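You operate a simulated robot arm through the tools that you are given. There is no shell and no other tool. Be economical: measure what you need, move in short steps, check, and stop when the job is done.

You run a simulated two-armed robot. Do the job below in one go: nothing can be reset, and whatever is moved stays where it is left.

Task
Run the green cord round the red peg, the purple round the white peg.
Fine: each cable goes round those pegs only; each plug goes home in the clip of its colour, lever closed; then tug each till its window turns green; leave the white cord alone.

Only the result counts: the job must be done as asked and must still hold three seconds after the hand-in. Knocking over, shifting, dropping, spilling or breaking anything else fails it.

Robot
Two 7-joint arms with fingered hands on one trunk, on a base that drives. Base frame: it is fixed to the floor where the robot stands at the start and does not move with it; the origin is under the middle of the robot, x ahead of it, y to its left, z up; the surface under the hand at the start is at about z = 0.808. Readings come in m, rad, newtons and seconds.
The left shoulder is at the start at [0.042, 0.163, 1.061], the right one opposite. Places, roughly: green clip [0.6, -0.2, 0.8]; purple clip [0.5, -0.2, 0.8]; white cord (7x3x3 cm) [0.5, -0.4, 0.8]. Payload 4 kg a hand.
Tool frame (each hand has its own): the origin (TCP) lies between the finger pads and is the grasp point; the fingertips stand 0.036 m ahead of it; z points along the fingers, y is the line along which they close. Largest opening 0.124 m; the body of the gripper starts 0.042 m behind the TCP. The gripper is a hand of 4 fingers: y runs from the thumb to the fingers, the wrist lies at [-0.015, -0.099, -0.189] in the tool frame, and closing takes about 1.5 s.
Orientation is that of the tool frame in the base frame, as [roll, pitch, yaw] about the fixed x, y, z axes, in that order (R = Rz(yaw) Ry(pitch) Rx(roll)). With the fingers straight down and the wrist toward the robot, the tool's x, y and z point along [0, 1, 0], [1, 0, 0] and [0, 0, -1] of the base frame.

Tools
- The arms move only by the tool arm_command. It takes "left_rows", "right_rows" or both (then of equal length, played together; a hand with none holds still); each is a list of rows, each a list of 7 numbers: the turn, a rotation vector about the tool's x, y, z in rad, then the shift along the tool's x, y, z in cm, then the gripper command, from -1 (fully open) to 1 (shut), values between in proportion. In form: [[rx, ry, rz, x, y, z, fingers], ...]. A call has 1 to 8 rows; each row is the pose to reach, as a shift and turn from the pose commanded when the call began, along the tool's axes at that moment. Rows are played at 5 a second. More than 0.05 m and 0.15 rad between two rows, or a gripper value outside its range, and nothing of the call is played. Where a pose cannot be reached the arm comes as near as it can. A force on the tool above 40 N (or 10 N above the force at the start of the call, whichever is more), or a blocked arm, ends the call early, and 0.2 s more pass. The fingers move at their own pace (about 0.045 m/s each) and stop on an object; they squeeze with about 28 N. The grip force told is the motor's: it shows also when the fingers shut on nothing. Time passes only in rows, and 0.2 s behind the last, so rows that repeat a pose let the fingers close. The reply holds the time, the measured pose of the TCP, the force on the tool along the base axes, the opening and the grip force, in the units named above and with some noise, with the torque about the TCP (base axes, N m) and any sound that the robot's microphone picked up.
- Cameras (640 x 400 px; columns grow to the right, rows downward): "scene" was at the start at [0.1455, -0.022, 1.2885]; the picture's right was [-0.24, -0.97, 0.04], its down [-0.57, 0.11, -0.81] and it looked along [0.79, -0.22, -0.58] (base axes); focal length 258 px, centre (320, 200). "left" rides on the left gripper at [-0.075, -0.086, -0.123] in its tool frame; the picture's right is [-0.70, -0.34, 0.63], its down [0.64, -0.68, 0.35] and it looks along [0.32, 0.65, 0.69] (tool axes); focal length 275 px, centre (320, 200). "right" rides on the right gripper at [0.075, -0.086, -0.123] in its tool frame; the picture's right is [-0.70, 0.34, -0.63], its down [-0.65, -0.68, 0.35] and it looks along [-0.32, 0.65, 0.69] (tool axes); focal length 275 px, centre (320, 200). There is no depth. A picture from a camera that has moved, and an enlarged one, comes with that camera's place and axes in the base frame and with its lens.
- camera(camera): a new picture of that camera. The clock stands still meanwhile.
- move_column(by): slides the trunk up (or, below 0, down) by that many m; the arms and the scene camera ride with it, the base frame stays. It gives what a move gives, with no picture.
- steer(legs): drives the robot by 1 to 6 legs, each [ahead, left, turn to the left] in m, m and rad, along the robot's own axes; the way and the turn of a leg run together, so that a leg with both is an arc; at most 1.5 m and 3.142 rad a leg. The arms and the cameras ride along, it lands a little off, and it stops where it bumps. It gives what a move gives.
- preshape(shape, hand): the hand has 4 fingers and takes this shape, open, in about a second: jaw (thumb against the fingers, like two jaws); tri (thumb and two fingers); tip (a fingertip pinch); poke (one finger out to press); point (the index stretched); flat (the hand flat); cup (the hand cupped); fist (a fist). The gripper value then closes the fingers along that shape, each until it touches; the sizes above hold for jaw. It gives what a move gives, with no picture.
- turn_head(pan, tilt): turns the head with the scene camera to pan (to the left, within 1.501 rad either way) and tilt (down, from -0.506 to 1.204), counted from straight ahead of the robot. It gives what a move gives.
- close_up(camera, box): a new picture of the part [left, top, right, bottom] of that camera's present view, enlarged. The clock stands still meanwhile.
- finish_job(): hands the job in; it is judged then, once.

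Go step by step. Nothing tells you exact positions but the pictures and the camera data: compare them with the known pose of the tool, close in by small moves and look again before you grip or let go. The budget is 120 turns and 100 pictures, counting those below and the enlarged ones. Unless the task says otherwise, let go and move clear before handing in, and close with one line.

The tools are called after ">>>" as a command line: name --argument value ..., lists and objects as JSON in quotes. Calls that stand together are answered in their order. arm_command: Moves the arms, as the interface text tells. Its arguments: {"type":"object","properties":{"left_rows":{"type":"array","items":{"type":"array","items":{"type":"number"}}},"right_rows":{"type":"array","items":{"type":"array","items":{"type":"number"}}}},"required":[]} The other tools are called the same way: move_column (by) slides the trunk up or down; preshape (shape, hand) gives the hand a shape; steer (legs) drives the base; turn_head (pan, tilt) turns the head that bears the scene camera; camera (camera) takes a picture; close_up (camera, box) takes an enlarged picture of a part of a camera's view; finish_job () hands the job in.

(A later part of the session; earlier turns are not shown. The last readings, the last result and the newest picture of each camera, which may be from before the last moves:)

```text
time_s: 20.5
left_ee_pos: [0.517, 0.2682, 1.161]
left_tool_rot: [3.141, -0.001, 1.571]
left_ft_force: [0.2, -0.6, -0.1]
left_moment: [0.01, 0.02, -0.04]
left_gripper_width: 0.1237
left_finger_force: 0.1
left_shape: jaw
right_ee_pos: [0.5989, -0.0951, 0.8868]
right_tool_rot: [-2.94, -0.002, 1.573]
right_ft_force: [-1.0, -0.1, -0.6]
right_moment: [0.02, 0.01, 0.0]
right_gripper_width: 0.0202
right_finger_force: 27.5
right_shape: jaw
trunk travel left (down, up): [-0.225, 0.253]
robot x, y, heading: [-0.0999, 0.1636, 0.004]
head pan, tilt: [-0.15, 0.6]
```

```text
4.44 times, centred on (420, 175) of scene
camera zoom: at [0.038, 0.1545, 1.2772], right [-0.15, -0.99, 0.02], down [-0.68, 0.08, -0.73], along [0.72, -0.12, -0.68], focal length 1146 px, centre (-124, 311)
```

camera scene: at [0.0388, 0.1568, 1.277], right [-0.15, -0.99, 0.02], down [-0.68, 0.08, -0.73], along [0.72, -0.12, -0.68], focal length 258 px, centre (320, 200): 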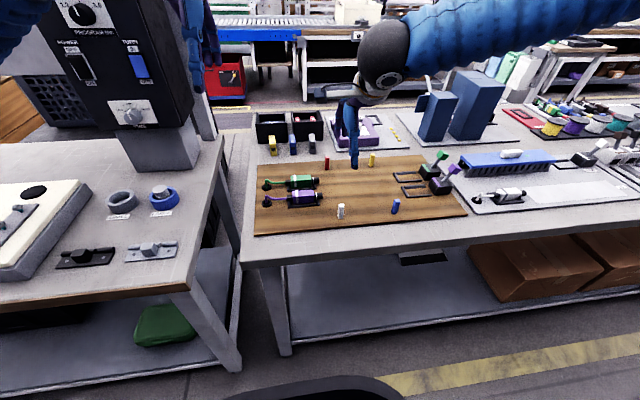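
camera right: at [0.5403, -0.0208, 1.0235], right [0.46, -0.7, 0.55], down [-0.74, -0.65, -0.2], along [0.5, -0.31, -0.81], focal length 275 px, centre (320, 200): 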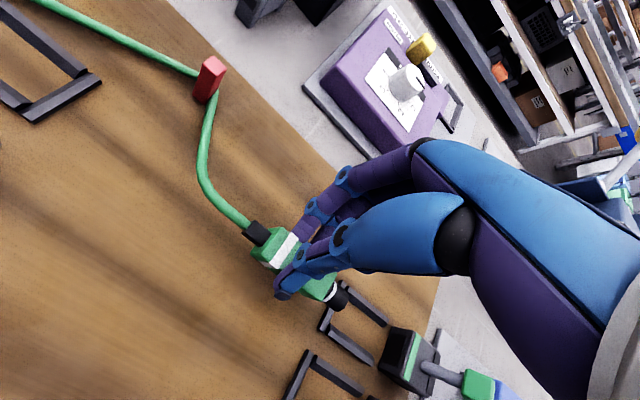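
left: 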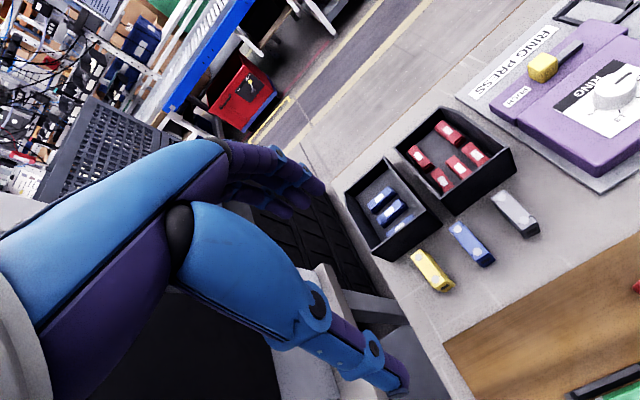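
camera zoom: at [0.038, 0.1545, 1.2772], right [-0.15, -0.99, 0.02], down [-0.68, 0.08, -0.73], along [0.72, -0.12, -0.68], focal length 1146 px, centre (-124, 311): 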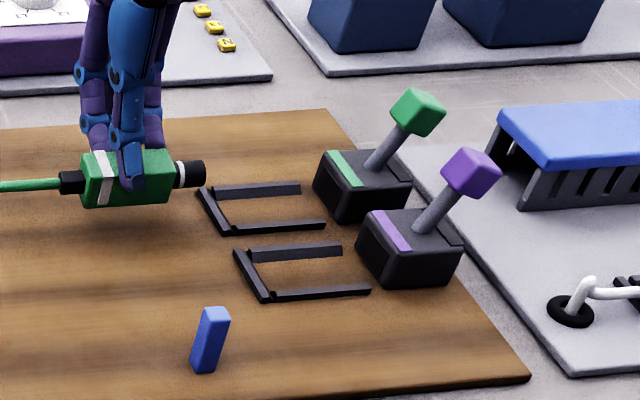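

>>> close_up --camera "scene" --box '[400, 150, 448, 186]'

>>> close_up --camera "right" --box '[270, 250, 470, 390]'

```text
11.11 times, centred on (424, 168) of scene
camera zoom: at [0.038, 0.1545, 1.2772], right [-0.15, -0.99, 0.02], down [-0.68, 0.08, -0.73], along [0.72, -0.12, -0.68], focal length 2864 px, centre (-836, 556)
```

zoom: 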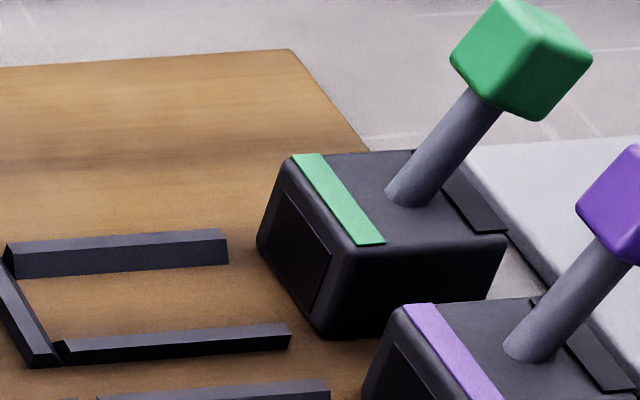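

```text
2.86 times, centred on (370, 320) of right
camera zoom: at [0.5403, -0.0208, 1.0235], right [0.46, -0.7, 0.55], down [-0.74, -0.65, -0.2], along [0.5, -0.31, -0.81], focal length 786 px, centre (177, -143)
```

zoom: 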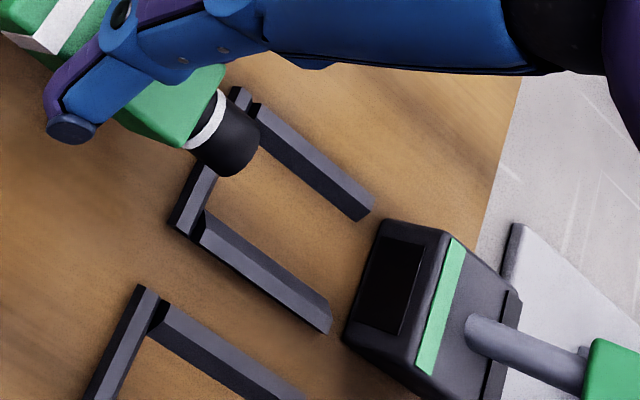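

Socket centre ≈(0.595,−0.238,0.829), in line with the plug. Lower slightly and approach to just short of the socket.

>>> arm_command --right_rows '[[0, 0, 0, -2, 0, 0, 1], [0, 0, 0, -4.5, 0.25, 0.8, 1], [0, 0, 0, -6.5, 0.4, 1.5, 1], [0, 0, 0, -8, 0.4, 1.5, 1]]'

>>> close_up --camera "scene" --box '[388, 145, 452, 193]'

>>> close_up --camera "right" --box '[240, 220, 400, 350]'

```text
time_s: 21.5
left_ee_pos: [0.5189, 0.2679, 1.1603]
left_tool_rot: [-3.141, 0.001, 1.574]
left_ft_force: [-0.4, -0.5, 0.1]
left_moment: [0.02, -0.02, 0.01]
left_gripper_width: 0.1239
left_finger_force: 0.0
left_shape: jaw
right_ee_pos: [0.6009, -0.1742, 0.8709]
right_tool_rot: [-2.942, -0.002, 1.573]
right_ft_force: [0.4, 0.2, -0.5]
right_moment: [0.02, 0.02, 0.0]
right_gripper_width: 0.0202
right_finger_force: 28.0
right_shape: jaw
trunk travel left (down, up): [-0.225, 0.253]
robot x, y, heading: [-0.1025, 0.1682, -0.002]
head pan, tilt: [-0.15, 0.6]
```

```text
8.33 times, centred on (420, 169) of scene
camera zoom: at [0.0387, 0.1547, 1.2771], right [-0.15, -0.99, 0.02], down [-0.68, 0.08, -0.73], along [0.72, -0.12, -0.68], focal length 2148 px, centre (-513, 458)
```

zoom: 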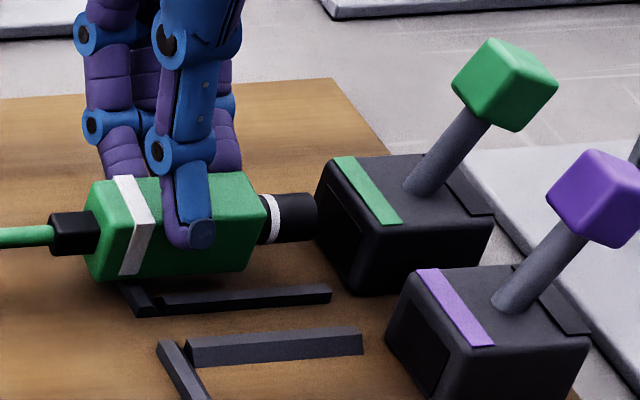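

```text
3.08 times, centred on (320, 285) of right
camera zoom: at [0.5413, -0.1011, 1.0085], right [0.46, -0.7, 0.55], down [-0.74, -0.65, -0.2], along [0.5, -0.31, -0.81], focal length 847 px, centre (320, -62)
```

zoom: 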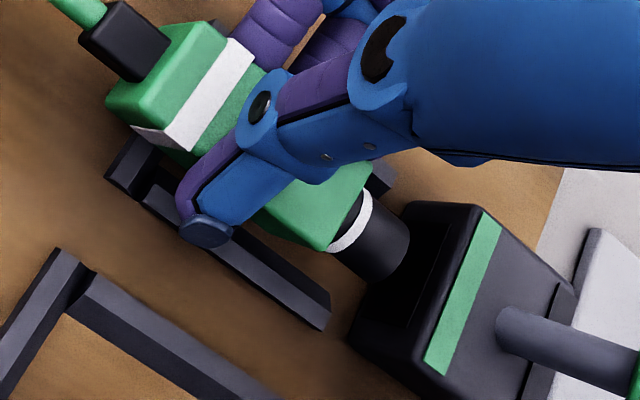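

Aligned well. Push in slowly.

>>> arm_command --right_rows '[[0, 0, 0, -0.5, 0.02, 0.1, 1], [0, 0, 0, -1, 0.05, 0.2, 1], [0, 0, 0, -1.5, 0.05, 0.25, 1], [0, 0, 0, -2, 0.05, 0.3, 1]]'

>>> close_up --camera "scene" --box '[388, 145, 452, 193]'

>>> close_up --camera "right" --box '[240, 220, 400, 350]'

```text
time_s: 22.5
left_ee_pos: [0.5178, 0.2688, 1.1602]
left_tool_rot: [3.141, 0.0, 1.573]
left_ft_force: [-0.7, 0.0, -0.3]
left_moment: [0.01, 0.04, -0.01]
left_gripper_width: 0.1238
left_finger_force: 0.0
left_shape: jaw
right_ee_pos: [0.6021, -0.1965, 0.8694]
right_tool_rot: [-2.941, 0.0, 1.573]
right_ft_force: [1.0, 0.5, -0.3]
right_moment: [0.01, 0.0, 0.0]
right_gripper_width: 0.02
right_finger_force: 28.2
right_shape: jaw
trunk travel left (down, up): [-0.225, 0.253]
robot x, y, heading: [-0.1019, 0.1687, 0.006]
head pan, tilt: [-0.15, 0.6]
```

```text
8.33 times, centred on (420, 169) of scene
camera zoom: at [0.0389, 0.1548, 1.277], right [-0.15, -0.99, 0.02], down [-0.68, 0.08, -0.73], along [0.72, -0.12, -0.68], focal length 2148 px, centre (-513, 458)
```

zoom: 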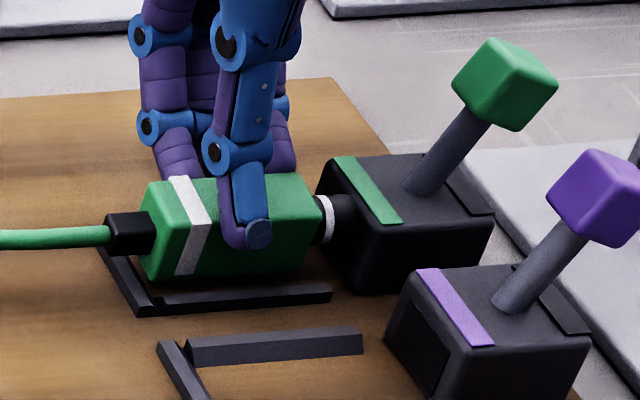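

```text
3.08 times, centred on (320, 285) of right
camera zoom: at [0.542, -0.1222, 1.0058], right [0.46, -0.7, 0.55], down [-0.74, -0.65, -0.2], along [0.5, -0.31, -0.81], focal length 847 px, centre (320, -62)
```

zoom: 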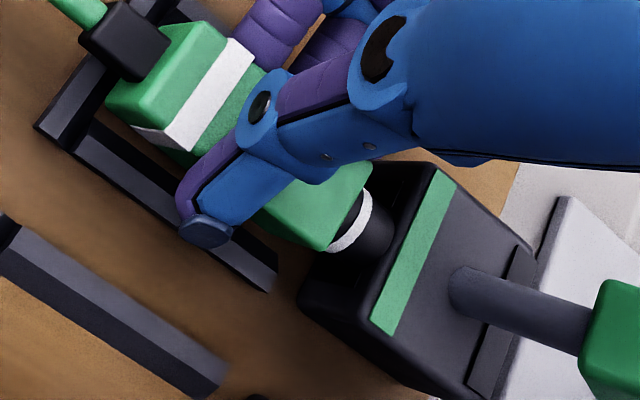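

>>> arm_command --right_rows '[[0, 0, 0, -0.4, 0, 0.05, 1], [0, 0, 0, -0.8, 0, 0.1, 1], [0, 0, 0, -1.1, 0, 0.15, 1], [0, 0, 0, -1.4, 0, 0.2, 1], [0, 0, 0, -1.7, 0, 0.2, 1]]'

>>> close_up --camera "scene" --box '[388, 145, 452, 193]'

>>> close_up --camera "right" --box '[240, 220, 400, 350]'

```text
time_s: 23.7
left_ee_pos: [0.5178, 0.2726, 1.1589]
left_tool_rot: [-3.141, -0.001, 1.572]
left_ft_force: [-0.6, 0.0, -0.3]
left_moment: [0.01, 0.01, -0.03]
left_gripper_width: 0.124
left_finger_force: 0.1
left_shape: jaw
right_ee_pos: [0.6002, -0.2096, 0.8677]
right_tool_rot: [-2.942, -0.001, 1.575]
right_ft_force: [2.1, 27.5, 5.7]
right_moment: [0.88, -0.12, 0.15]
right_gripper_width: 0.0204
right_finger_force: 27.7
right_shape: jaw
trunk travel left (down, up): [-0.225, 0.253]
robot x, y, heading: [-0.1036, 0.1703, 0.001]
head pan, tilt: [-0.15, 0.6]
```

```text
8.33 times, centred on (420, 169) of scene
camera zoom: at [0.0386, 0.1571, 1.2771], right [-0.15, -0.99, 0.02], down [-0.68, 0.08, -0.73], along [0.72, -0.12, -0.68], focal length 2148 px, centre (-513, 458)
```

zoom: 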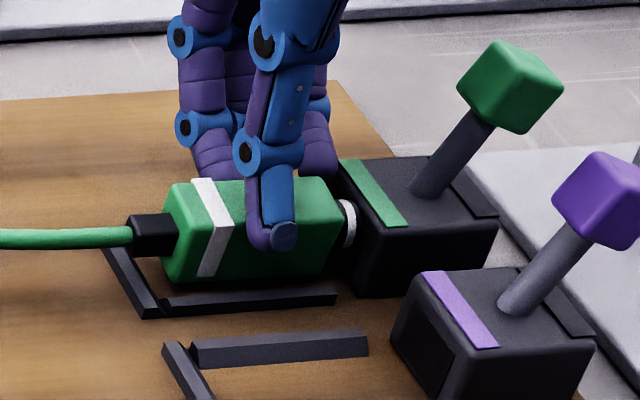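

```text
3.08 times, centred on (320, 285) of right
camera zoom: at [0.5413, -0.136, 1.0054], right [0.46, -0.69, 0.55], down [-0.73, -0.65, -0.2], along [0.5, -0.31, -0.81], focal length 847 px, centre (320, -62)
```

zoom: 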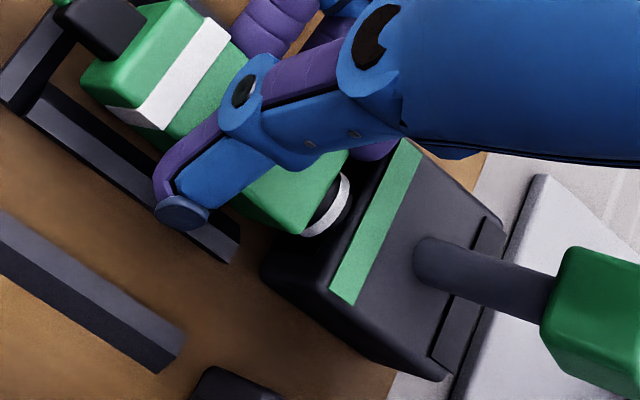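

Resisted with ~27 N while nearly seated. Push slightly harder and check for a click.

>>> arm_command --right_rows '[[0, 0, 0, -0.1, 0.0, 0, 1], [0, 0, 0, -0.2, 0.0, 0, 1], [0, 0, 0, -0.3, 0, 0, 1], [0, 0, 0, -0.4, 0, 0, 1], [0, 0, 0, -0.5, 0, 0, 1]]'

>>> close_up --camera "scene" --box '[396, 150, 444, 186]'

```text
time_s: 24.9
left_ee_pos: [0.5186, 0.2705, 1.1608]
left_tool_rot: [3.14, 0.002, 1.573]
left_ft_force: [-0.1, 0.2, 0.4]
left_moment: [-0.03, -0.01, 0.0]
left_gripper_width: 0.1237
left_finger_force: 0.1
left_shape: jaw
right_ee_pos: [0.5994, -0.2153, 0.8691]
right_tool_rot: [-2.944, 0.001, 1.575]
right_ft_force: [2.0, 35.0, 11.3]
right_moment: [1.12, -0.07, 0.11]
right_gripper_width: 0.0205
right_finger_force: 28.3
right_shape: jaw
trunk travel left (down, up): [-0.225, 0.253]
robot x, y, heading: [-0.102, 0.1721, -0.0]
head pan, tilt: [-0.15, 0.6]
```

```text
11.11 times, centred on (420, 168) of scene
camera zoom: at [0.0382, 0.1575, 1.2772], right [-0.15, -0.99, 0.02], down [-0.68, 0.08, -0.73], along [0.72, -0.12, -0.68], focal length 2864 px, centre (-791, 556)
```

zoom: 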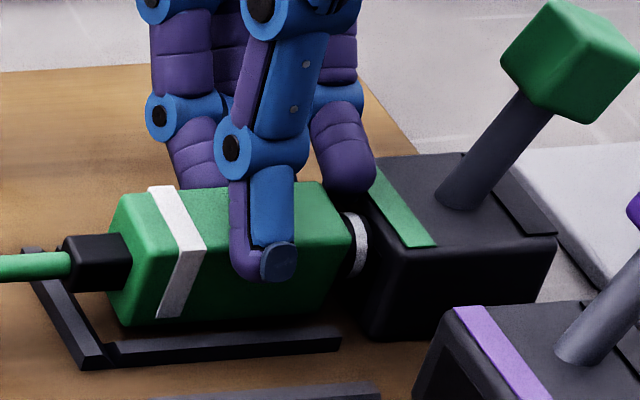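

A finger is touching the clip face and blocking. Release, shift the hand 1.6 cm back along the plug, and regrip.

>>> arm_command --right_rows '[[0, 0, 0, 0.4, 0, 0, 1], [0, 0, 0, 0.4, 0, 0, 0.1], [0, 0, 0, 0.4, 0, 0, 0.1], [0, 0, 0, 0.4, 0, 0.1, 0.1], [0, 0, 0, 1.2, 0, 0.2, 0.1], [0, 0, 0, 2.0, 0, 0.2, 0.1]]'

>>> close_up --camera "scene" --box '[396, 150, 444, 186]'

>>> close_up --camera "right" --box '[200, 190, 400, 350]'

```text
time_s: 26.3
left_ee_pos: [0.5196, 0.2671, 1.161]
left_tool_rot: [3.141, 0.0, 1.572]
left_ft_force: [-0.4, -0.2, -0.3]
left_moment: [-0.03, 0.02, 0.01]
left_gripper_width: 0.1236
left_finger_force: 0.0
left_shape: jaw
right_ee_pos: [0.6004, -0.1986, 0.8647]
right_tool_rot: [-2.941, 0.0, 1.572]
right_ft_force: [-0.5, -0.4, -0.2]
right_moment: [-0.01, 0.0, -0.05]
right_gripper_width: 0.0556
right_finger_force: 0.1
right_shape: jaw
trunk travel left (down, up): [-0.225, 0.253]
robot x, y, heading: [-0.1043, 0.1663, -0.003]
head pan, tilt: [-0.15, 0.6]
```

```text
11.11 times, centred on (420, 168) of scene
camera zoom: at [0.0389, 0.1549, 1.277], right [-0.15, -0.99, 0.02], down [-0.68, 0.08, -0.73], along [0.72, -0.12, -0.68], focal length 2864 px, centre (-791, 556)
```

zoom: 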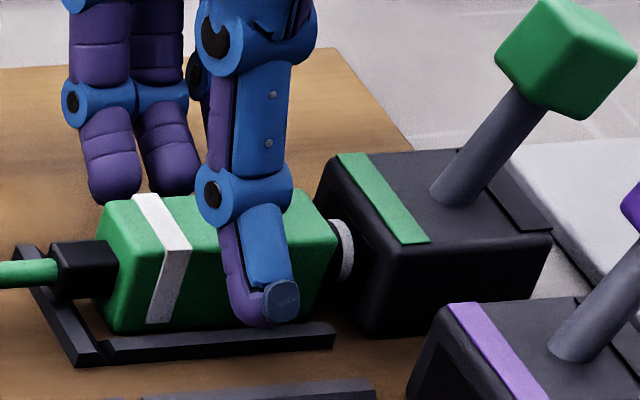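

```text
2.50 times, centred on (300, 270) of right
camera zoom: at [0.5402, -0.1239, 1.0018], right [0.46, -0.7, 0.55], down [-0.74, -0.65, -0.2], along [0.5, -0.31, -0.81], focal length 688 px, centre (370, 25)
```

zoom: 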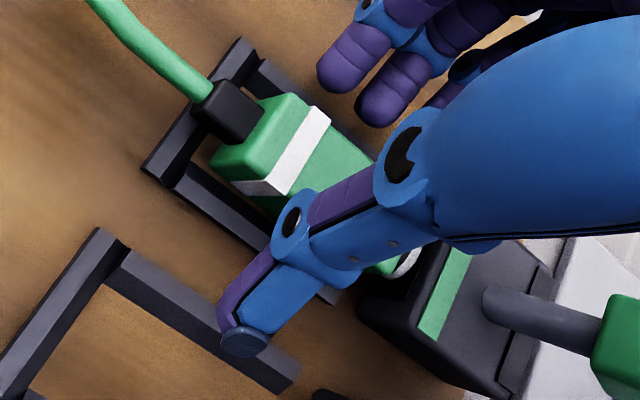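

Plug rests in the frame, nose in the socket. Shift the hand back 1.6 cm, regrip and push.

>>> arm_command --right_rows '[[0, 0, 0, 0.8, 0, 0, 0.1], [0, 0, 0, 1.6, 0, 0, 0.1], [0, 0, 0, 1.6, 0, 0.1, 1], [0, 0, 0, 1.6, 0, 0.1, 1], [0, 0, 0, 1.6, 0, 0.1, 1], [0, 0, 0, 1.6, 0, 0.1, 1], [0, 0, 0, 1.2, 0, 0.0, 1], [0, 0, 0, 0.9, 0, 0.0, 1]]'

>>> close_up --camera "scene" --box '[396, 150, 444, 186]'

```text
time_s: 28.3
left_ee_pos: [0.5179, 0.2699, 1.1592]
left_tool_rot: [3.141, 0.001, 1.575]
left_ft_force: [-1.1, -0.7, 0.1]
left_moment: [0.01, 0.01, 0.0]
left_gripper_width: 0.1237
left_finger_force: 0.0
left_shape: jaw
right_ee_pos: [0.6007, -0.1811, 0.8672]
right_tool_rot: [-2.944, -0.003, 1.581]
right_ft_force: [-1.0, 16.0, 2.9]
right_moment: [0.53, 0.03, 0.06]
right_gripper_width: 0.0098
right_finger_force: 28.2
right_shape: jaw
trunk travel left (down, up): [-0.225, 0.253]
robot x, y, heading: [-0.1072, 0.171, 0.002]
head pan, tilt: [-0.15, 0.6]
stopped in row 8 (right hand): the force on the tool passed its limit at 41 N (the readings are from after the stop); the commanded pose is now the measured one
```

```text
11.11 times, centred on (420, 168) of scene
camera zoom: at [0.0387, 0.1559, 1.277], right [-0.14, -0.99, 0.02], down [-0.68, 0.08, -0.73], along [0.72, -0.12, -0.68], focal length 2864 px, centre (-791, 556)
```

zoom: 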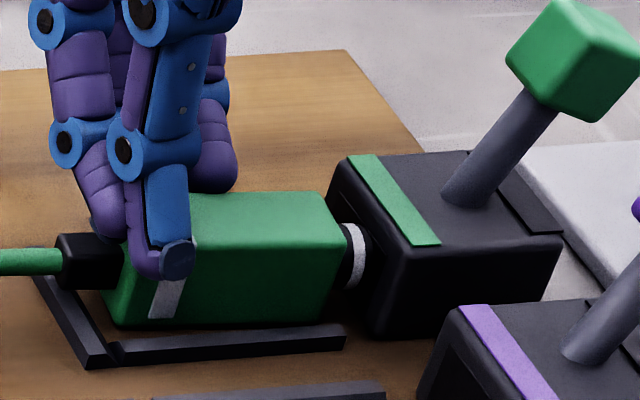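

The plug is hard against a stop, in the same seat position as its frame. Release, rise, and move over the green lever knob.

>>> arm_command --right_rows '[[0, 0, 0, 0, 0, 0, 0.05], [0, 0, 0, 0, 0, 0, 0.05], [0, 0, 0, 0, 0, 0, 0.05], [0, 0, 0, 0, -0.9, -4.4, 0.05], [0, 0, 0, 0, -1.8, -8.8, 0.05], [0, 0, 0, -4.5, -1.8, -8.8, 0.05], [0, 0, 0, -9.3, -1.8, -8.8, 0.05]]'

>>> close_up --camera "scene" --box '[380, 120, 460, 190]'

>>> camera --camera "right"

```text
time_s: 29.9
left_ee_pos: [0.5168, 0.2714, 1.1598]
left_tool_rot: [3.141, 0.0, 1.573]
left_ft_force: [0.3, -0.8, 0.3]
left_moment: [0.0, 0.01, 0.0]
left_gripper_width: 0.1236
left_finger_force: 0.0
left_shape: jaw
right_ee_pos: [0.6023, -0.2769, 0.9566]
right_tool_rot: [-2.942, -0.005, 1.579]
right_ft_force: [0.0, 0.7, -0.1]
right_moment: [-0.02, 0.0, -0.01]
right_gripper_width: 0.0587
right_finger_force: 0.1
right_shape: jaw
trunk travel left (down, up): [-0.225, 0.253]
robot x, y, heading: [-0.1072, 0.167, 0.005]
head pan, tilt: [-0.15, 0.6]
```

```text
5.71 times, centred on (420, 155) of scene
camera zoom: at [0.0384, 0.1554, 1.2771], right [-0.14, -0.99, 0.02], down [-0.68, 0.08, -0.73], along [0.72, -0.12, -0.68], focal length 1473 px, centre (-251, 457)
```

zoom: 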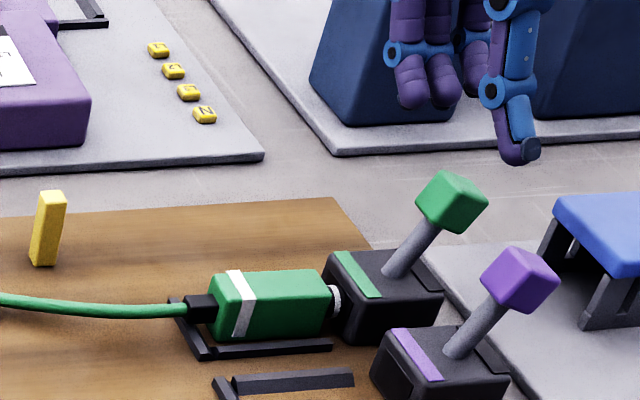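

```text
48 pictures are left
camera right: at [0.5411, -0.2035, 1.0941], right [0.46, -0.7, 0.55], down [-0.73, -0.65, -0.21], along [0.5, -0.31, -0.81], focal length 275 px, centre (320, 200)
```

right: 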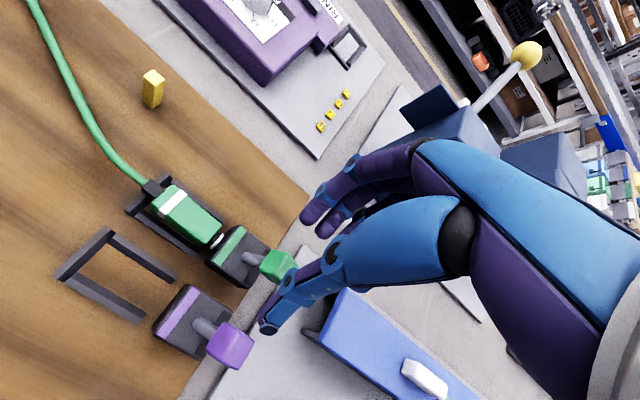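

Knob at ≈(0.597,−0.281,0.885). Descend and pinch it.

>>> arm_command --right_rows '[[0, 0, 0, -0.4, 0.5, 2, 0.05], [0, 0, 0, -0.4, 0.9, 4, 0.05], [0, 0, 0, -0.4, 0.9, 4, 1], [0, 0, 0, -0.4, 0.9, 4, 1], [0, 0, 0, -0.4, 0.9, 4, 1], [0, 0, 0, -0.4, 0.9, 4, 1], [0, 0, 0, -0.4, 0.9, 4, 1]]'

>>> close_up --camera "scene" --box '[390, 130, 470, 190]'

```text
time_s: 31.5
left_ee_pos: [0.5167, 0.2709, 1.1604]
left_tool_rot: [3.141, 0.0, 1.575]
left_ft_force: [-0.3, -0.1, 0.3]
left_moment: [0.01, -0.01, 0.0]
left_gripper_width: 0.1236
left_finger_force: 0.1
left_shape: jaw
right_ee_pos: [0.602, -0.2801, 0.9156]
right_tool_rot: [-2.943, -0.004, 1.577]
right_ft_force: [1.5, 0.5, 3.0]
right_moment: [0.04, -0.19, -0.08]
right_gripper_width: 0.0165
right_finger_force: 28.1
right_shape: jaw
trunk travel left (down, up): [-0.225, 0.253]
robot x, y, heading: [-0.1021, 0.1672, 0.004]
head pan, tilt: [-0.15, 0.6]
```

```text
6.67 times, centred on (430, 160) of scene
camera zoom: at [0.0387, 0.1559, 1.2771], right [-0.14, -0.99, 0.02], down [-0.68, 0.08, -0.73], along [0.72, -0.12, -0.68], focal length 1718 px, centre (-413, 467)
```

zoom: 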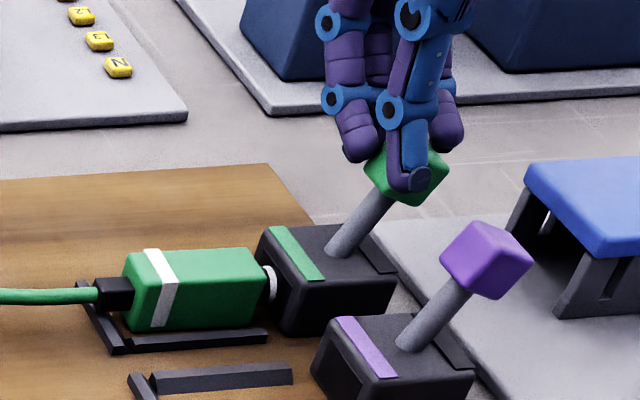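

Knob gripped. Try swinging it toward the plug (+y) a little and watch force.

>>> arm_command --right_rows '[[0, 0, 0, 0.3, 0, -0.05, 1], [0, 0, 0, 0.6, 0, -0.1, 1], [0, 0, 0, 0.9, -0.05, -0.2, 1]]'

```text
time_s: 32.3
left_ee_pos: [0.517, 0.2706, 1.1599]
left_tool_rot: [3.141, -0.001, 1.574]
left_ft_force: [0.0, -0.2, 0.3]
left_moment: [0.01, 0.01, 0.0]
left_gripper_width: 0.1235
left_finger_force: 0.1
left_shape: jaw
right_ee_pos: [0.6006, -0.2724, 0.9171]
right_tool_rot: [-2.943, -0.005, 1.576]
right_ft_force: [1.4, -5.5, 10.1]
right_moment: [-0.36, -0.14, 0.04]
right_gripper_width: 0.0136
right_finger_force: 27.3
right_shape: jaw
trunk travel left (down, up): [-0.225, 0.253]
robot x, y, heading: [-0.1031, 0.1672, 0.002]
head pan, tilt: [-0.15, 0.6]
```

>>> close_up --camera "scene" --box '[390, 130, 470, 190]'

```text
6.67 times, centred on (430, 160) of scene
camera zoom: at [0.0382, 0.1556, 1.2772], right [-0.15, -0.99, 0.02], down [-0.68, 0.08, -0.73], along [0.72, -0.12, -0.68], focal length 1718 px, centre (-413, 467)
```

zoom: 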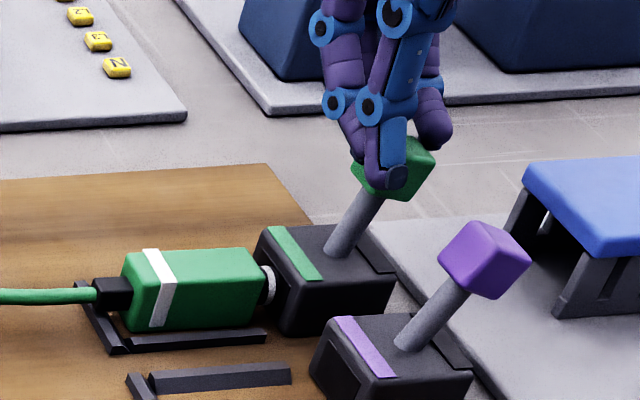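

The lever moves freely toward the plug. Continue swinging it over along its arc.

>>> arm_command --right_rows '[[0, 0, 0, 0.9, 0, -0.1, 1], [0, 0, 0, 1.8, 0, 0.0, 1], [0, 0, 0, 2.6, 0.07, 0.35, 1], [0, 0, 0, 3.3, 0.17, 0.8, 1], [0, 0, 0, 4.0, 0.3, 1.5, 1], [0, 0, 0, 4.5, 0.42, 2.1, 1], [0, 0, 0, 4.9, 0.58, 2.8, 1]]'

>>> close_up --camera "scene" --box '[390, 130, 470, 190]'

```text
time_s: 33.5
left_ee_pos: [0.5157, 0.2686, 1.1607]
left_tool_rot: [3.141, 0.0, 1.574]
left_ft_force: [0.1, -0.2, 0.3]
left_moment: [-0.02, 0.02, 0.01]
left_gripper_width: 0.1237
left_finger_force: 0.0
left_shape: jaw
right_ee_pos: [0.605, -0.2386, 0.909]
right_tool_rot: [-2.952, 0.0, 1.572]
right_ft_force: [-2.1, -14.5, 18.5]
right_moment: [-0.59, 0.08, 0.28]
right_gripper_width: 0.0111
right_finger_force: 27.8
right_shape: jaw
trunk travel left (down, up): [-0.225, 0.253]
robot x, y, heading: [-0.1002, 0.1626, 0.003]
head pan, tilt: [-0.15, 0.6]
stopped in row 6 (right hand): the force on the tool passed its limit at 46 N (the readings are from after the stop); the commanded pose is now the measured one
```

```text
6.67 times, centred on (430, 160) of scene
camera zoom: at [0.0378, 0.1551, 1.2772], right [-0.15, -0.99, 0.02], down [-0.68, 0.08, -0.73], along [0.72, -0.12, -0.68], focal length 1718 px, centre (-413, 467)
```

zoom: 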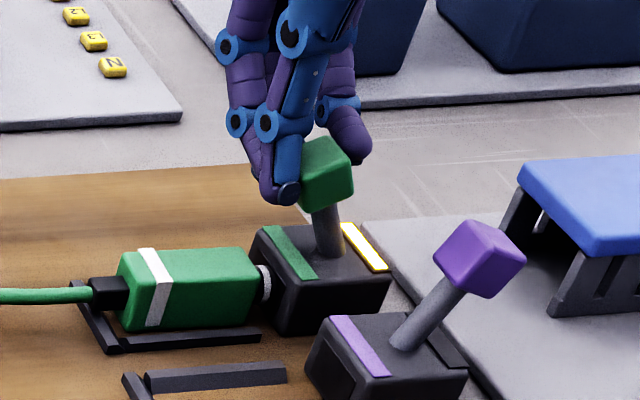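

Lever closed and the window turned yellow. Now release, return to the plug and grip it for the tug.

>>> arm_command --right_rows '[[0, 0, 0, 0, 0, 0, 0.1], [0, 0, 0, 0, 0, 0, 0.1], [0, 0, 0, 0, -0.6, -3, 0.1], [0, 0, 0, 2.5, -1.3, -4.8, 0.1], [0, 0, 0, 4.6, -0.6, -1, 0.1], [0, 0, 0, 4.6, 0, 2, 0.1], [0, 0, 0, 4.6, 0.46, 4.2, 0.1]]'

>>> close_up --camera "scene" --box '[390, 130, 470, 190]'

```text
time_s: 35.1
left_ee_pos: [0.5201, 0.2692, 1.1596]
left_tool_rot: [-3.139, 0.002, 1.572]
left_ft_force: [0.2, -0.6, -0.1]
left_moment: [0.0, 0.01, 0.01]
left_gripper_width: 0.1237
left_finger_force: 0.0
left_shape: jaw
right_ee_pos: [0.6002, -0.1901, 0.8658]
right_tool_rot: [-2.946, 0.0, 1.574]
right_ft_force: [-0.2, 0.6, 0.1]
right_moment: [0.0, -0.01, 0.01]
right_gripper_width: 0.0554
right_finger_force: 0.1
right_shape: jaw
trunk travel left (down, up): [-0.225, 0.253]
robot x, y, heading: [-0.1028, 0.1684, 0.001]
head pan, tilt: [-0.15, 0.6]
```

```text
6.67 times, centred on (430, 160) of scene
camera zoom: at [0.0397, 0.1554, 1.2768], right [-0.15, -0.99, 0.02], down [-0.68, 0.08, -0.73], along [0.72, -0.12, -0.68], focal length 1718 px, centre (-413, 467)
```

zoom: 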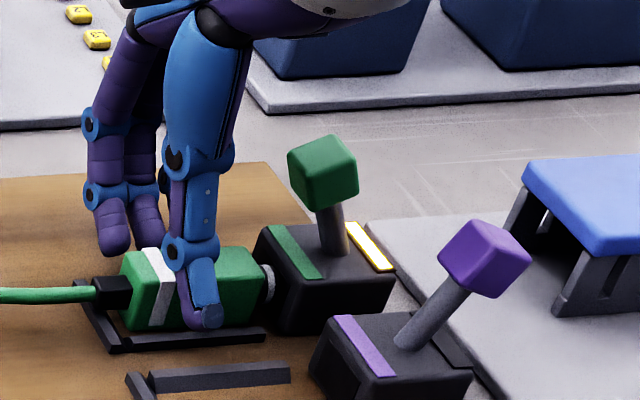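

Grip the plug and tug gently (+y).

>>> arm_command --right_rows '[[0, 0, 0, 0, 0, 0, 1], [0, 0, 0, 0, 0, 0, 1], [0, 0, 0, 0, 0, 0, 1], [0, 0, 0, 0, 0, 0, 1], [0, 0, 0, 0.2, 0, 0, 1], [0, 0, 0, 0.4, 0, 0, 1], [0, 0, 0, 0.5, 0, 0, 1], [0, 0, 0, 0.6, 0, 0, 1]]'

>>> close_up --camera "scene" --box '[390, 130, 470, 190]'

```text
time_s: 36.9
left_ee_pos: [0.5181, 0.2681, 1.1603]
left_tool_rot: [3.141, -0.002, 1.572]
left_ft_force: [-0.3, -1.1, 0.6]
left_moment: [-0.01, -0.01, -0.03]
left_gripper_width: 0.1241
left_finger_force: 0.0
left_shape: jaw
right_ee_pos: [0.6001, -0.1862, 0.8642]
right_tool_rot: [-2.947, 0.0, 1.573]
right_ft_force: [1.7, -23.3, 11.3]
right_moment: [-0.8, 0.0, -0.16]
right_gripper_width: 0.019
right_finger_force: 28.3
right_shape: jaw
trunk travel left (down, up): [-0.225, 0.253]
robot x, y, heading: [-0.1029, 0.1685, 0.003]
head pan, tilt: [-0.15, 0.6]
```

```text
6.67 times, centred on (430, 160) of scene
camera zoom: at [0.0382, 0.1539, 1.2772], right [-0.15, -0.99, 0.02], down [-0.68, 0.08, -0.73], along [0.72, -0.12, -0.68], focal length 1718 px, centre (-413, 467)
```

zoom: 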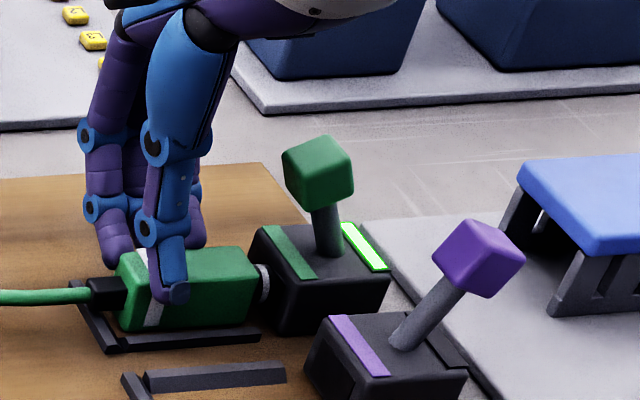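

Green window is on. Release, lift away and head to the purple plug.

>>> arm_command --right_rows '[[0, 0, 0, 0.2, 0, 0, 1], [0, 0, 0, 0.2, 0, 0, 0.05], [0, 0, 0, 0.2, 0, 0, 0.05], [0, 0, 0, 0.2, 0, 0, 0.05], [0, 0, 0, 0.2, -0.8, -4, 0.05], [0, 0, 0, 0.2, -1.7, -8.2, 0.05], [0, 0, 0, 2.5, -3, -10, 0.05], [0, 0, 0, 7, -4, -9.8, 0.05]]'

>>> arm_command --right_rows '[[0, 0, 0, 4.7, -1, 0.2, 0.05], [0, 0, 0, 9.4, -2, 0.4, 0.05], [0, 0, 0, 14, -3, 0.7, 0.05], [0, 0, 0, 18.6, -4, 0.9, 0.05], [0, 0, 0, 23.3, -4.6, 1, 0.05]]'

>>> close_up --camera "scene" --box '[240, 110, 460, 230]'

```text
time_s: 38.7
left_ee_pos: [0.5181, 0.2702, 1.1601]
left_tool_rot: [-3.142, 0.002, 1.572]
left_ft_force: [-0.5, 0.2, -0.4]
left_moment: [-0.05, -0.02, -0.01]
left_gripper_width: 0.124
left_finger_force: 0.0
left_shape: jaw
right_ee_pos: [0.58, -0.1134, 0.9666]
right_tool_rot: [-2.946, 0.001, 1.573]
right_ft_force: [-0.3, 0.5, 0.1]
right_moment: [-0.02, 0.0, -0.02]
right_gripper_width: 0.0586
right_finger_force: 0.1
right_shape: jaw
trunk travel left (down, up): [-0.225, 0.253]
robot x, y, heading: [-0.1022, 0.1696, 0.001]
head pan, tilt: [-0.15, 0.6]
```

```text
time_s: 39.9
left_ee_pos: [0.5208, 0.2684, 1.1592]
left_tool_rot: [-3.138, 0.001, 1.573]
left_ft_force: [0.6, 0.0, -0.3]
left_moment: [0.03, 0.03, 0.0]
left_gripper_width: 0.1237
left_finger_force: 0.1
left_shape: jaw
right_ee_pos: [0.5339, 0.121, 0.9664]
right_tool_rot: [-2.947, -0.001, 1.572]
right_ft_force: [1.0, 0.1, -0.5]
right_moment: [-0.01, 0.01, 0.03]
right_gripper_width: 0.0589
right_finger_force: 0.1
right_shape: jaw
trunk travel left (down, up): [-0.225, 0.253]
robot x, y, heading: [-0.1027, 0.166, 0.003]
head pan, tilt: [-0.15, 0.6]
```

```text
2.91 times, centred on (350, 170) of scene
camera zoom: at [0.0412, 0.155, 1.2763], right [-0.15, -0.99, 0.02], down [-0.68, 0.08, -0.73], along [0.72, -0.12, -0.69], focal length 750 px, centre (233, 287)
```

zoom: 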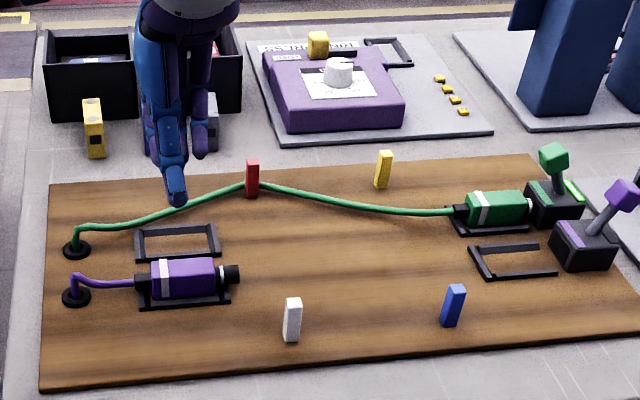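

Green routed and confirmed. Descend on the purple plug.

>>> arm_command --right_rows '[[0, 0, 0, 0.2, 0.9, 4.5, 0.07], [0, 0, 0, 0.5, 1.7, 8.2, 0.1], [0, 0, 0, 0.5, 2.0, 9.7, 0.1], [0, 0, 0, 0.5, 2.02, 9.9, 0.1]]'

>>> close_up --camera "scene" --box '[280, 166, 336, 206]'

>>> close_up --camera "right" --box '[190, 180, 350, 340]'

```text
time_s: 40.9
left_ee_pos: [0.517, 0.2697, 1.1589]
left_tool_rot: [-3.141, 0.001, 1.573]
left_ft_force: [-0.4, 0.0, 0.0]
left_moment: [-0.01, 0.0, 0.01]
left_gripper_width: 0.1239
left_finger_force: 0.0
left_shape: jaw
right_ee_pos: [0.5316, 0.1237, 0.8675]
right_tool_rot: [-2.947, -0.003, 1.574]
right_ft_force: [-0.7, 0.3, 0.5]
right_moment: [0.02, -0.01, -0.01]
right_gripper_width: 0.0558
right_finger_force: 0.0
right_shape: jaw
trunk travel left (down, up): [-0.225, 0.253]
robot x, y, heading: [-0.1081, 0.1704, 0.004]
head pan, tilt: [-0.15, 0.6]
```

```text
10.00 times, centred on (308, 186) of scene
camera zoom: at [0.0388, 0.1554, 1.277], right [-0.15, -0.99, 0.02], down [-0.68, 0.08, -0.73], along [0.72, -0.12, -0.68], focal length 2578 px, centre (440, 340)
```

zoom: 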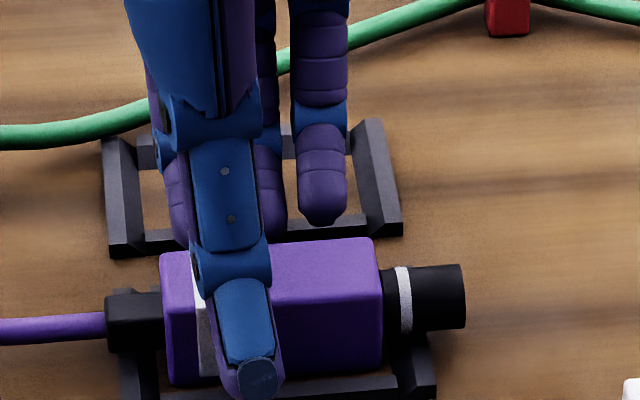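

```text
2.50 times, centred on (270, 260) of right
camera zoom: at [0.4714, 0.1983, 1.0031], right [0.46, -0.7, 0.56], down [-0.73, -0.65, -0.21], along [0.5, -0.31, -0.8], focal length 688 px, centre (445, 50)
```

zoom: 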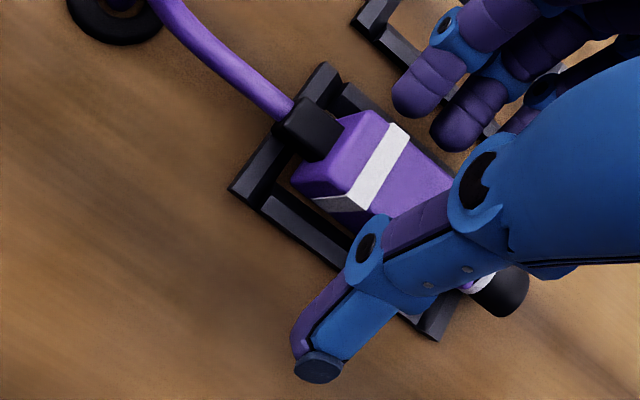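

Good alignment. Lower 2 mm, close, and lift a bit.

>>> arm_command --right_rows '[[0, 0, 0, 0.2, 0, 0.25, 0.1], [0, 0, 0, 0.2, 0, 0.25, 1], [0, 0, 0, 0.2, 0, 0.25, 1], [0, 0, 0, 0.2, 0, 0.25, 1], [0, 0, 0, 0.2, 0, 0.25, 1], [0, 0, 0, 0.2, 0, 0.25, 1], [0, 0, 0, 0.2, -0.3, -1.2, 1], [0, 0, 0, 0.2, -0.8, -4, 1]]'

>>> close_up --camera "scene" --box '[250, 130, 370, 220]'

```text
time_s: 42.7
left_ee_pos: [0.5173, 0.2703, 1.1609]
left_tool_rot: [-3.141, 0.0, 1.573]
left_ft_force: [0.7, 0.5, -0.4]
left_moment: [0.0, 0.01, 0.02]
left_gripper_width: 0.1236
left_finger_force: 0.0
left_shape: jaw
right_ee_pos: [0.5318, 0.1255, 0.9085]
right_tool_rot: [-2.948, -0.002, 1.573]
right_ft_force: [-0.2, 0.0, 0.3]
right_moment: [-0.01, 0.0, -0.03]
right_gripper_width: 0.0204
right_finger_force: 27.9
right_shape: jaw
trunk travel left (down, up): [-0.225, 0.253]
robot x, y, heading: [-0.1022, 0.1669, 0.003]
head pan, tilt: [-0.15, 0.6]
```

```text
4.44 times, centred on (310, 175) of scene
camera zoom: at [0.0381, 0.1557, 1.2772], right [-0.15, -0.99, 0.02], down [-0.68, 0.08, -0.73], along [0.72, -0.12, -0.68], focal length 1146 px, centre (364, 311)
```

zoom: 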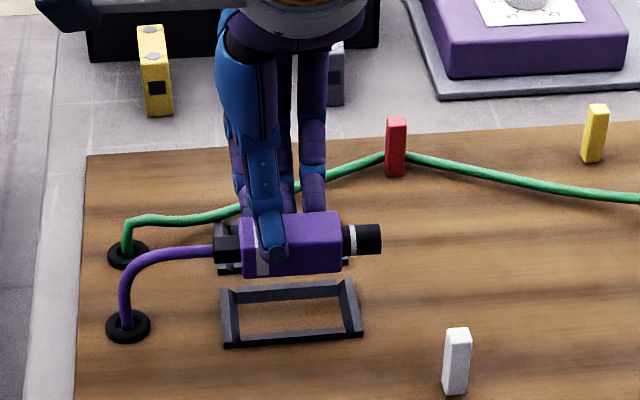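

Purple plug held. Raise it, and back the robot 6 cm so the near side of the white peg is reachable.

>>> arm_command --right_rows '[[0, 0, 0, 0, -0.4, -2, 1], [0, 0, 0, 0, -0.8, -3.6, 1]]'

>>> steer --legs '[[-0.06, 0, 0]]'

```text
time_s: 43.3
left_ee_pos: [0.5177, 0.2699, 1.1603]
left_tool_rot: [3.141, 0.0, 1.573]
left_ft_force: [0.5, 0.7, -0.5]
left_moment: [0.01, 0.01, 0.0]
left_gripper_width: 0.1238
left_finger_force: 0.0
left_shape: jaw
right_ee_pos: [0.5306, 0.1241, 0.9444]
right_tool_rot: [-2.946, -0.002, 1.574]
right_ft_force: [0.3, -0.6, -0.6]
right_moment: [-0.02, 0.02, 0.01]
right_gripper_width: 0.0205
right_finger_force: 28.4
right_shape: jaw
trunk travel left (down, up): [-0.225, 0.253]
robot x, y, heading: [-0.1033, 0.1696, 0.005]
head pan, tilt: [-0.15, 0.6]
```

```text
time_s: 44.2
left_ee_pos: [0.4566, 0.2703, 1.1619]
left_tool_rot: [3.138, 0.0, 1.572]
left_ft_force: [-0.5, -0.8, 0.3]
left_moment: [0.03, -0.06, -0.02]
left_gripper_width: 0.1236
left_finger_force: 0.1
left_shape: jaw
right_ee_pos: [0.4701, 0.1256, 0.9452]
right_tool_rot: [-2.95, -0.002, 1.575]
right_ft_force: [-0.7, 0.1, -0.5]
right_moment: [0.03, -0.05, 0.02]
right_gripper_width: 0.0205
right_finger_force: 28.0
right_shape: jaw
trunk travel left (down, up): [-0.225, 0.253]
robot x, y, heading: [-0.1624, 0.1647, 0.003]
head pan, tilt: [-0.15, 0.6]
```

Carry around the near side of the white peg, high.

>>> arm_command --right_rows '[[0, 0, 0, -1.5, -2, 0.4, 1], [0, 0, 0, -4, -4.07, 0.83, 1], [0, 0, 0, -8, -4.07, 0.83, 1], [0, 0, 0, -12, -4.07, 0.83, 1], [0, 0, 0, -15.6, -4.07, 0.83, 1]]'

>>> camera --camera "scene"

```text
time_s: 45.4
left_ee_pos: [0.4586, 0.2692, 1.1608]
left_tool_rot: [3.14, 0.0, 1.574]
left_ft_force: [0.1, 0.7, -0.6]
left_moment: [0.03, 0.02, 0.0]
left_gripper_width: 0.1236
left_finger_force: 0.1
left_shape: jaw
right_ee_pos: [0.4309, -0.034, 0.9433]
right_tool_rot: [-2.945, -0.001, 1.575]
right_ft_force: [0.9, -0.3, -0.8]
right_moment: [0.02, -0.02, 0.03]
right_gripper_width: 0.0204
right_finger_force: 27.6
right_shape: jaw
trunk travel left (down, up): [-0.225, 0.253]
robot x, y, heading: [-0.162, 0.1674, -0.001]
head pan, tilt: [-0.15, 0.6]
```

```text
38 pictures are left
camera scene: at [-0.0203, 0.1544, 1.277], right [-0.15, -0.99, 0.02], down [-0.68, 0.08, -0.73], along [0.72, -0.12, -0.68], focal length 258 px, centre (320, 200)
```

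scene: 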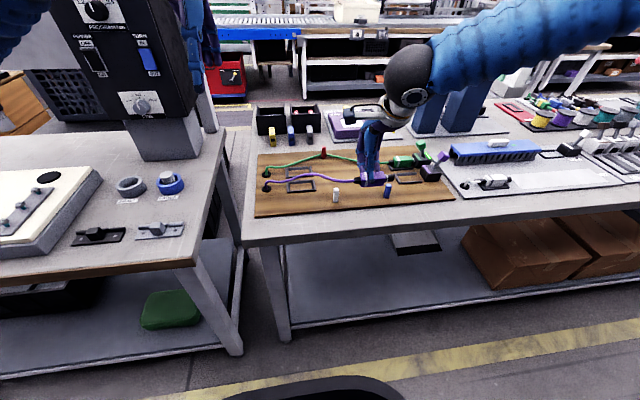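

>>> close_up --camera "scene" --box '[250, 130, 410, 230]'

>>> camera --camera "right"

```text
4.00 times, centred on (330, 180) of scene
camera zoom: at [-0.0203, 0.1544, 1.277], right [-0.15, -0.99, 0.02], down [-0.68, 0.08, -0.73], along [0.72, -0.12, -0.68], focal length 1031 px, centre (280, 280)
```

zoom: 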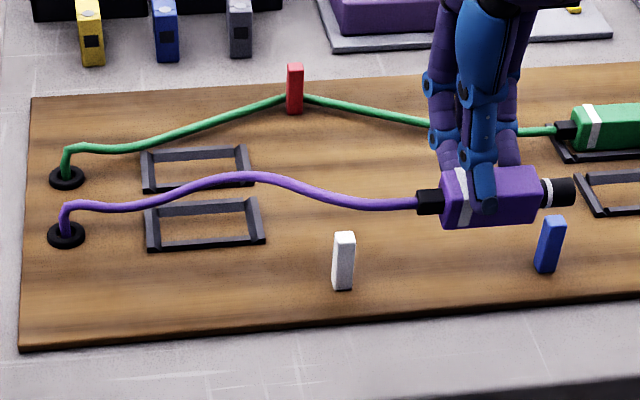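

```text
36 pictures are left
camera right: at [0.3699, 0.0404, 1.0801], right [0.46, -0.7, 0.56], down [-0.73, -0.65, -0.21], along [0.51, -0.31, -0.8], focal length 275 px, centre (320, 200)
```

right: 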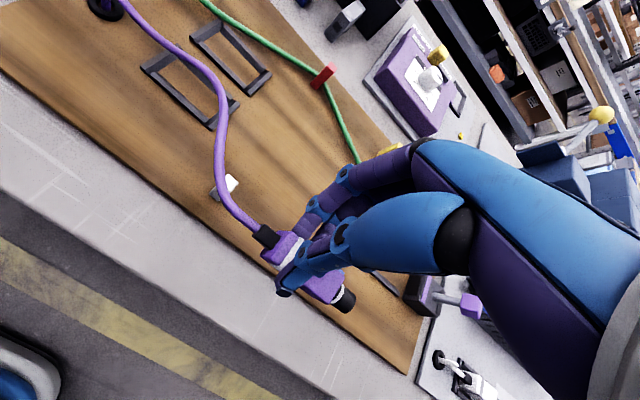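

The cord is right above the white peg; move 4.5 cm farther toward the robot before lowering.

>>> arm_command --right_rows '[[0, 0, 0, 0, -2.2, 0.45, 1], [0, 0, 0, 0, -4.4, 0.9, 1], [0, 0, 0, 0, -4.4, 0.9, 1], [0, 0, 0, 0, -4.4, 0.9, 1]]'

>>> camera --camera "right"

>>> close_up --camera "scene" --box '[250, 130, 410, 230]'

```text
time_s: 46.4
left_ee_pos: [0.4586, 0.2697, 1.1596]
left_tool_rot: [3.14, 0.0, 1.573]
left_ft_force: [0.5, -0.6, -0.4]
left_moment: [0.0, 0.02, 0.0]
left_gripper_width: 0.1241
left_finger_force: 0.1
left_shape: jaw
right_ee_pos: [0.3862, -0.0317, 0.9435]
right_tool_rot: [-2.948, -0.002, 1.574]
right_ft_force: [-0.3, 0.7, -1.1]
right_moment: [0.03, 0.0, -0.02]
right_gripper_width: 0.0204
right_finger_force: 28.1
right_shape: jaw
trunk travel left (down, up): [-0.225, 0.253]
robot x, y, heading: [-0.1641, 0.1629, 0.006]
head pan, tilt: [-0.15, 0.6]
```

```text
35 pictures are left
camera right: at [0.3253, 0.0431, 1.0795], right [0.45, -0.7, 0.56], down [-0.73, -0.65, -0.21], along [0.51, -0.31, -0.8], focal length 275 px, centre (320, 200)
```

right: 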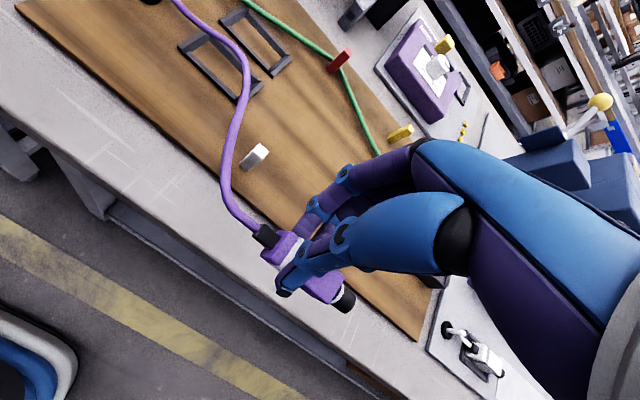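

```text
4.00 times, centred on (330, 180) of scene
camera zoom: at [-0.0202, 0.1554, 1.277], right [-0.15, -0.99, 0.02], down [-0.68, 0.08, -0.73], along [0.72, -0.12, -0.68], focal length 1031 px, centre (280, 280)
```

zoom: 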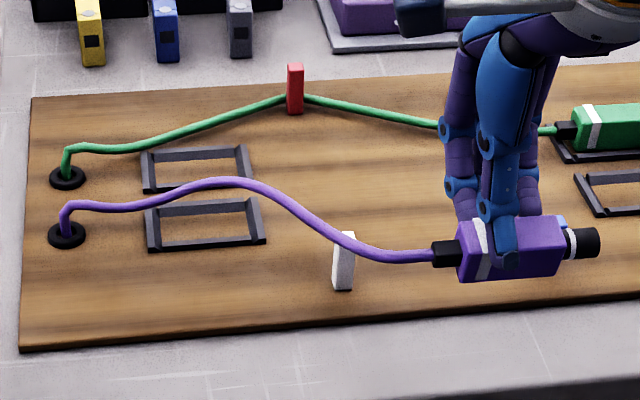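

The cord is now on the near side of the white peg. Lower the plug.

>>> arm_command --right_rows '[[0, 0, 0, 0, 0.5, 2.4, 1], [0, 0, 0, 0, 1, 4.8, 1], [0, 0, 0, 0, 1.35, 6.6, 1], [0, 0, 0, 0, 1.35, 6.6, 1], [0, 0, 0, 0, 1.35, 6.6, 1]]'

>>> close_up --camera "scene" --box '[250, 130, 410, 230]'

```text
time_s: 47.6
left_ee_pos: [0.4585, 0.2705, 1.16]
left_tool_rot: [-3.141, 0.001, 1.573]
left_ft_force: [0.0, -0.3, 0.3]
left_moment: [0.0, 0.0, -0.01]
left_gripper_width: 0.124
left_finger_force: 0.1
left_shape: jaw
right_ee_pos: [0.3858, -0.03, 0.8755]
right_tool_rot: [-2.947, -0.002, 1.574]
right_ft_force: [0.5, 0.3, -1.2]
right_moment: [0.07, -0.01, -0.04]
right_gripper_width: 0.0204
right_finger_force: 28.1
right_shape: jaw
trunk travel left (down, up): [-0.225, 0.253]
robot x, y, heading: [-0.1602, 0.1677, 0.0]
head pan, tilt: [-0.15, 0.6]
```

```text
4.00 times, centred on (330, 180) of scene
camera zoom: at [-0.0198, 0.1553, 1.277], right [-0.15, -0.99, 0.02], down [-0.68, 0.08, -0.73], along [0.72, -0.12, -0.68], focal length 1031 px, centre (280, 280)
```

zoom: 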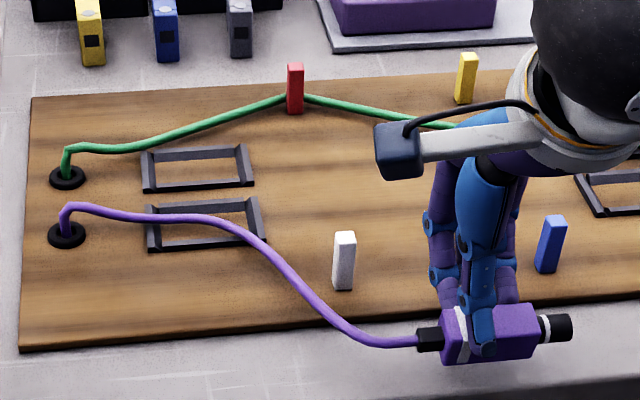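

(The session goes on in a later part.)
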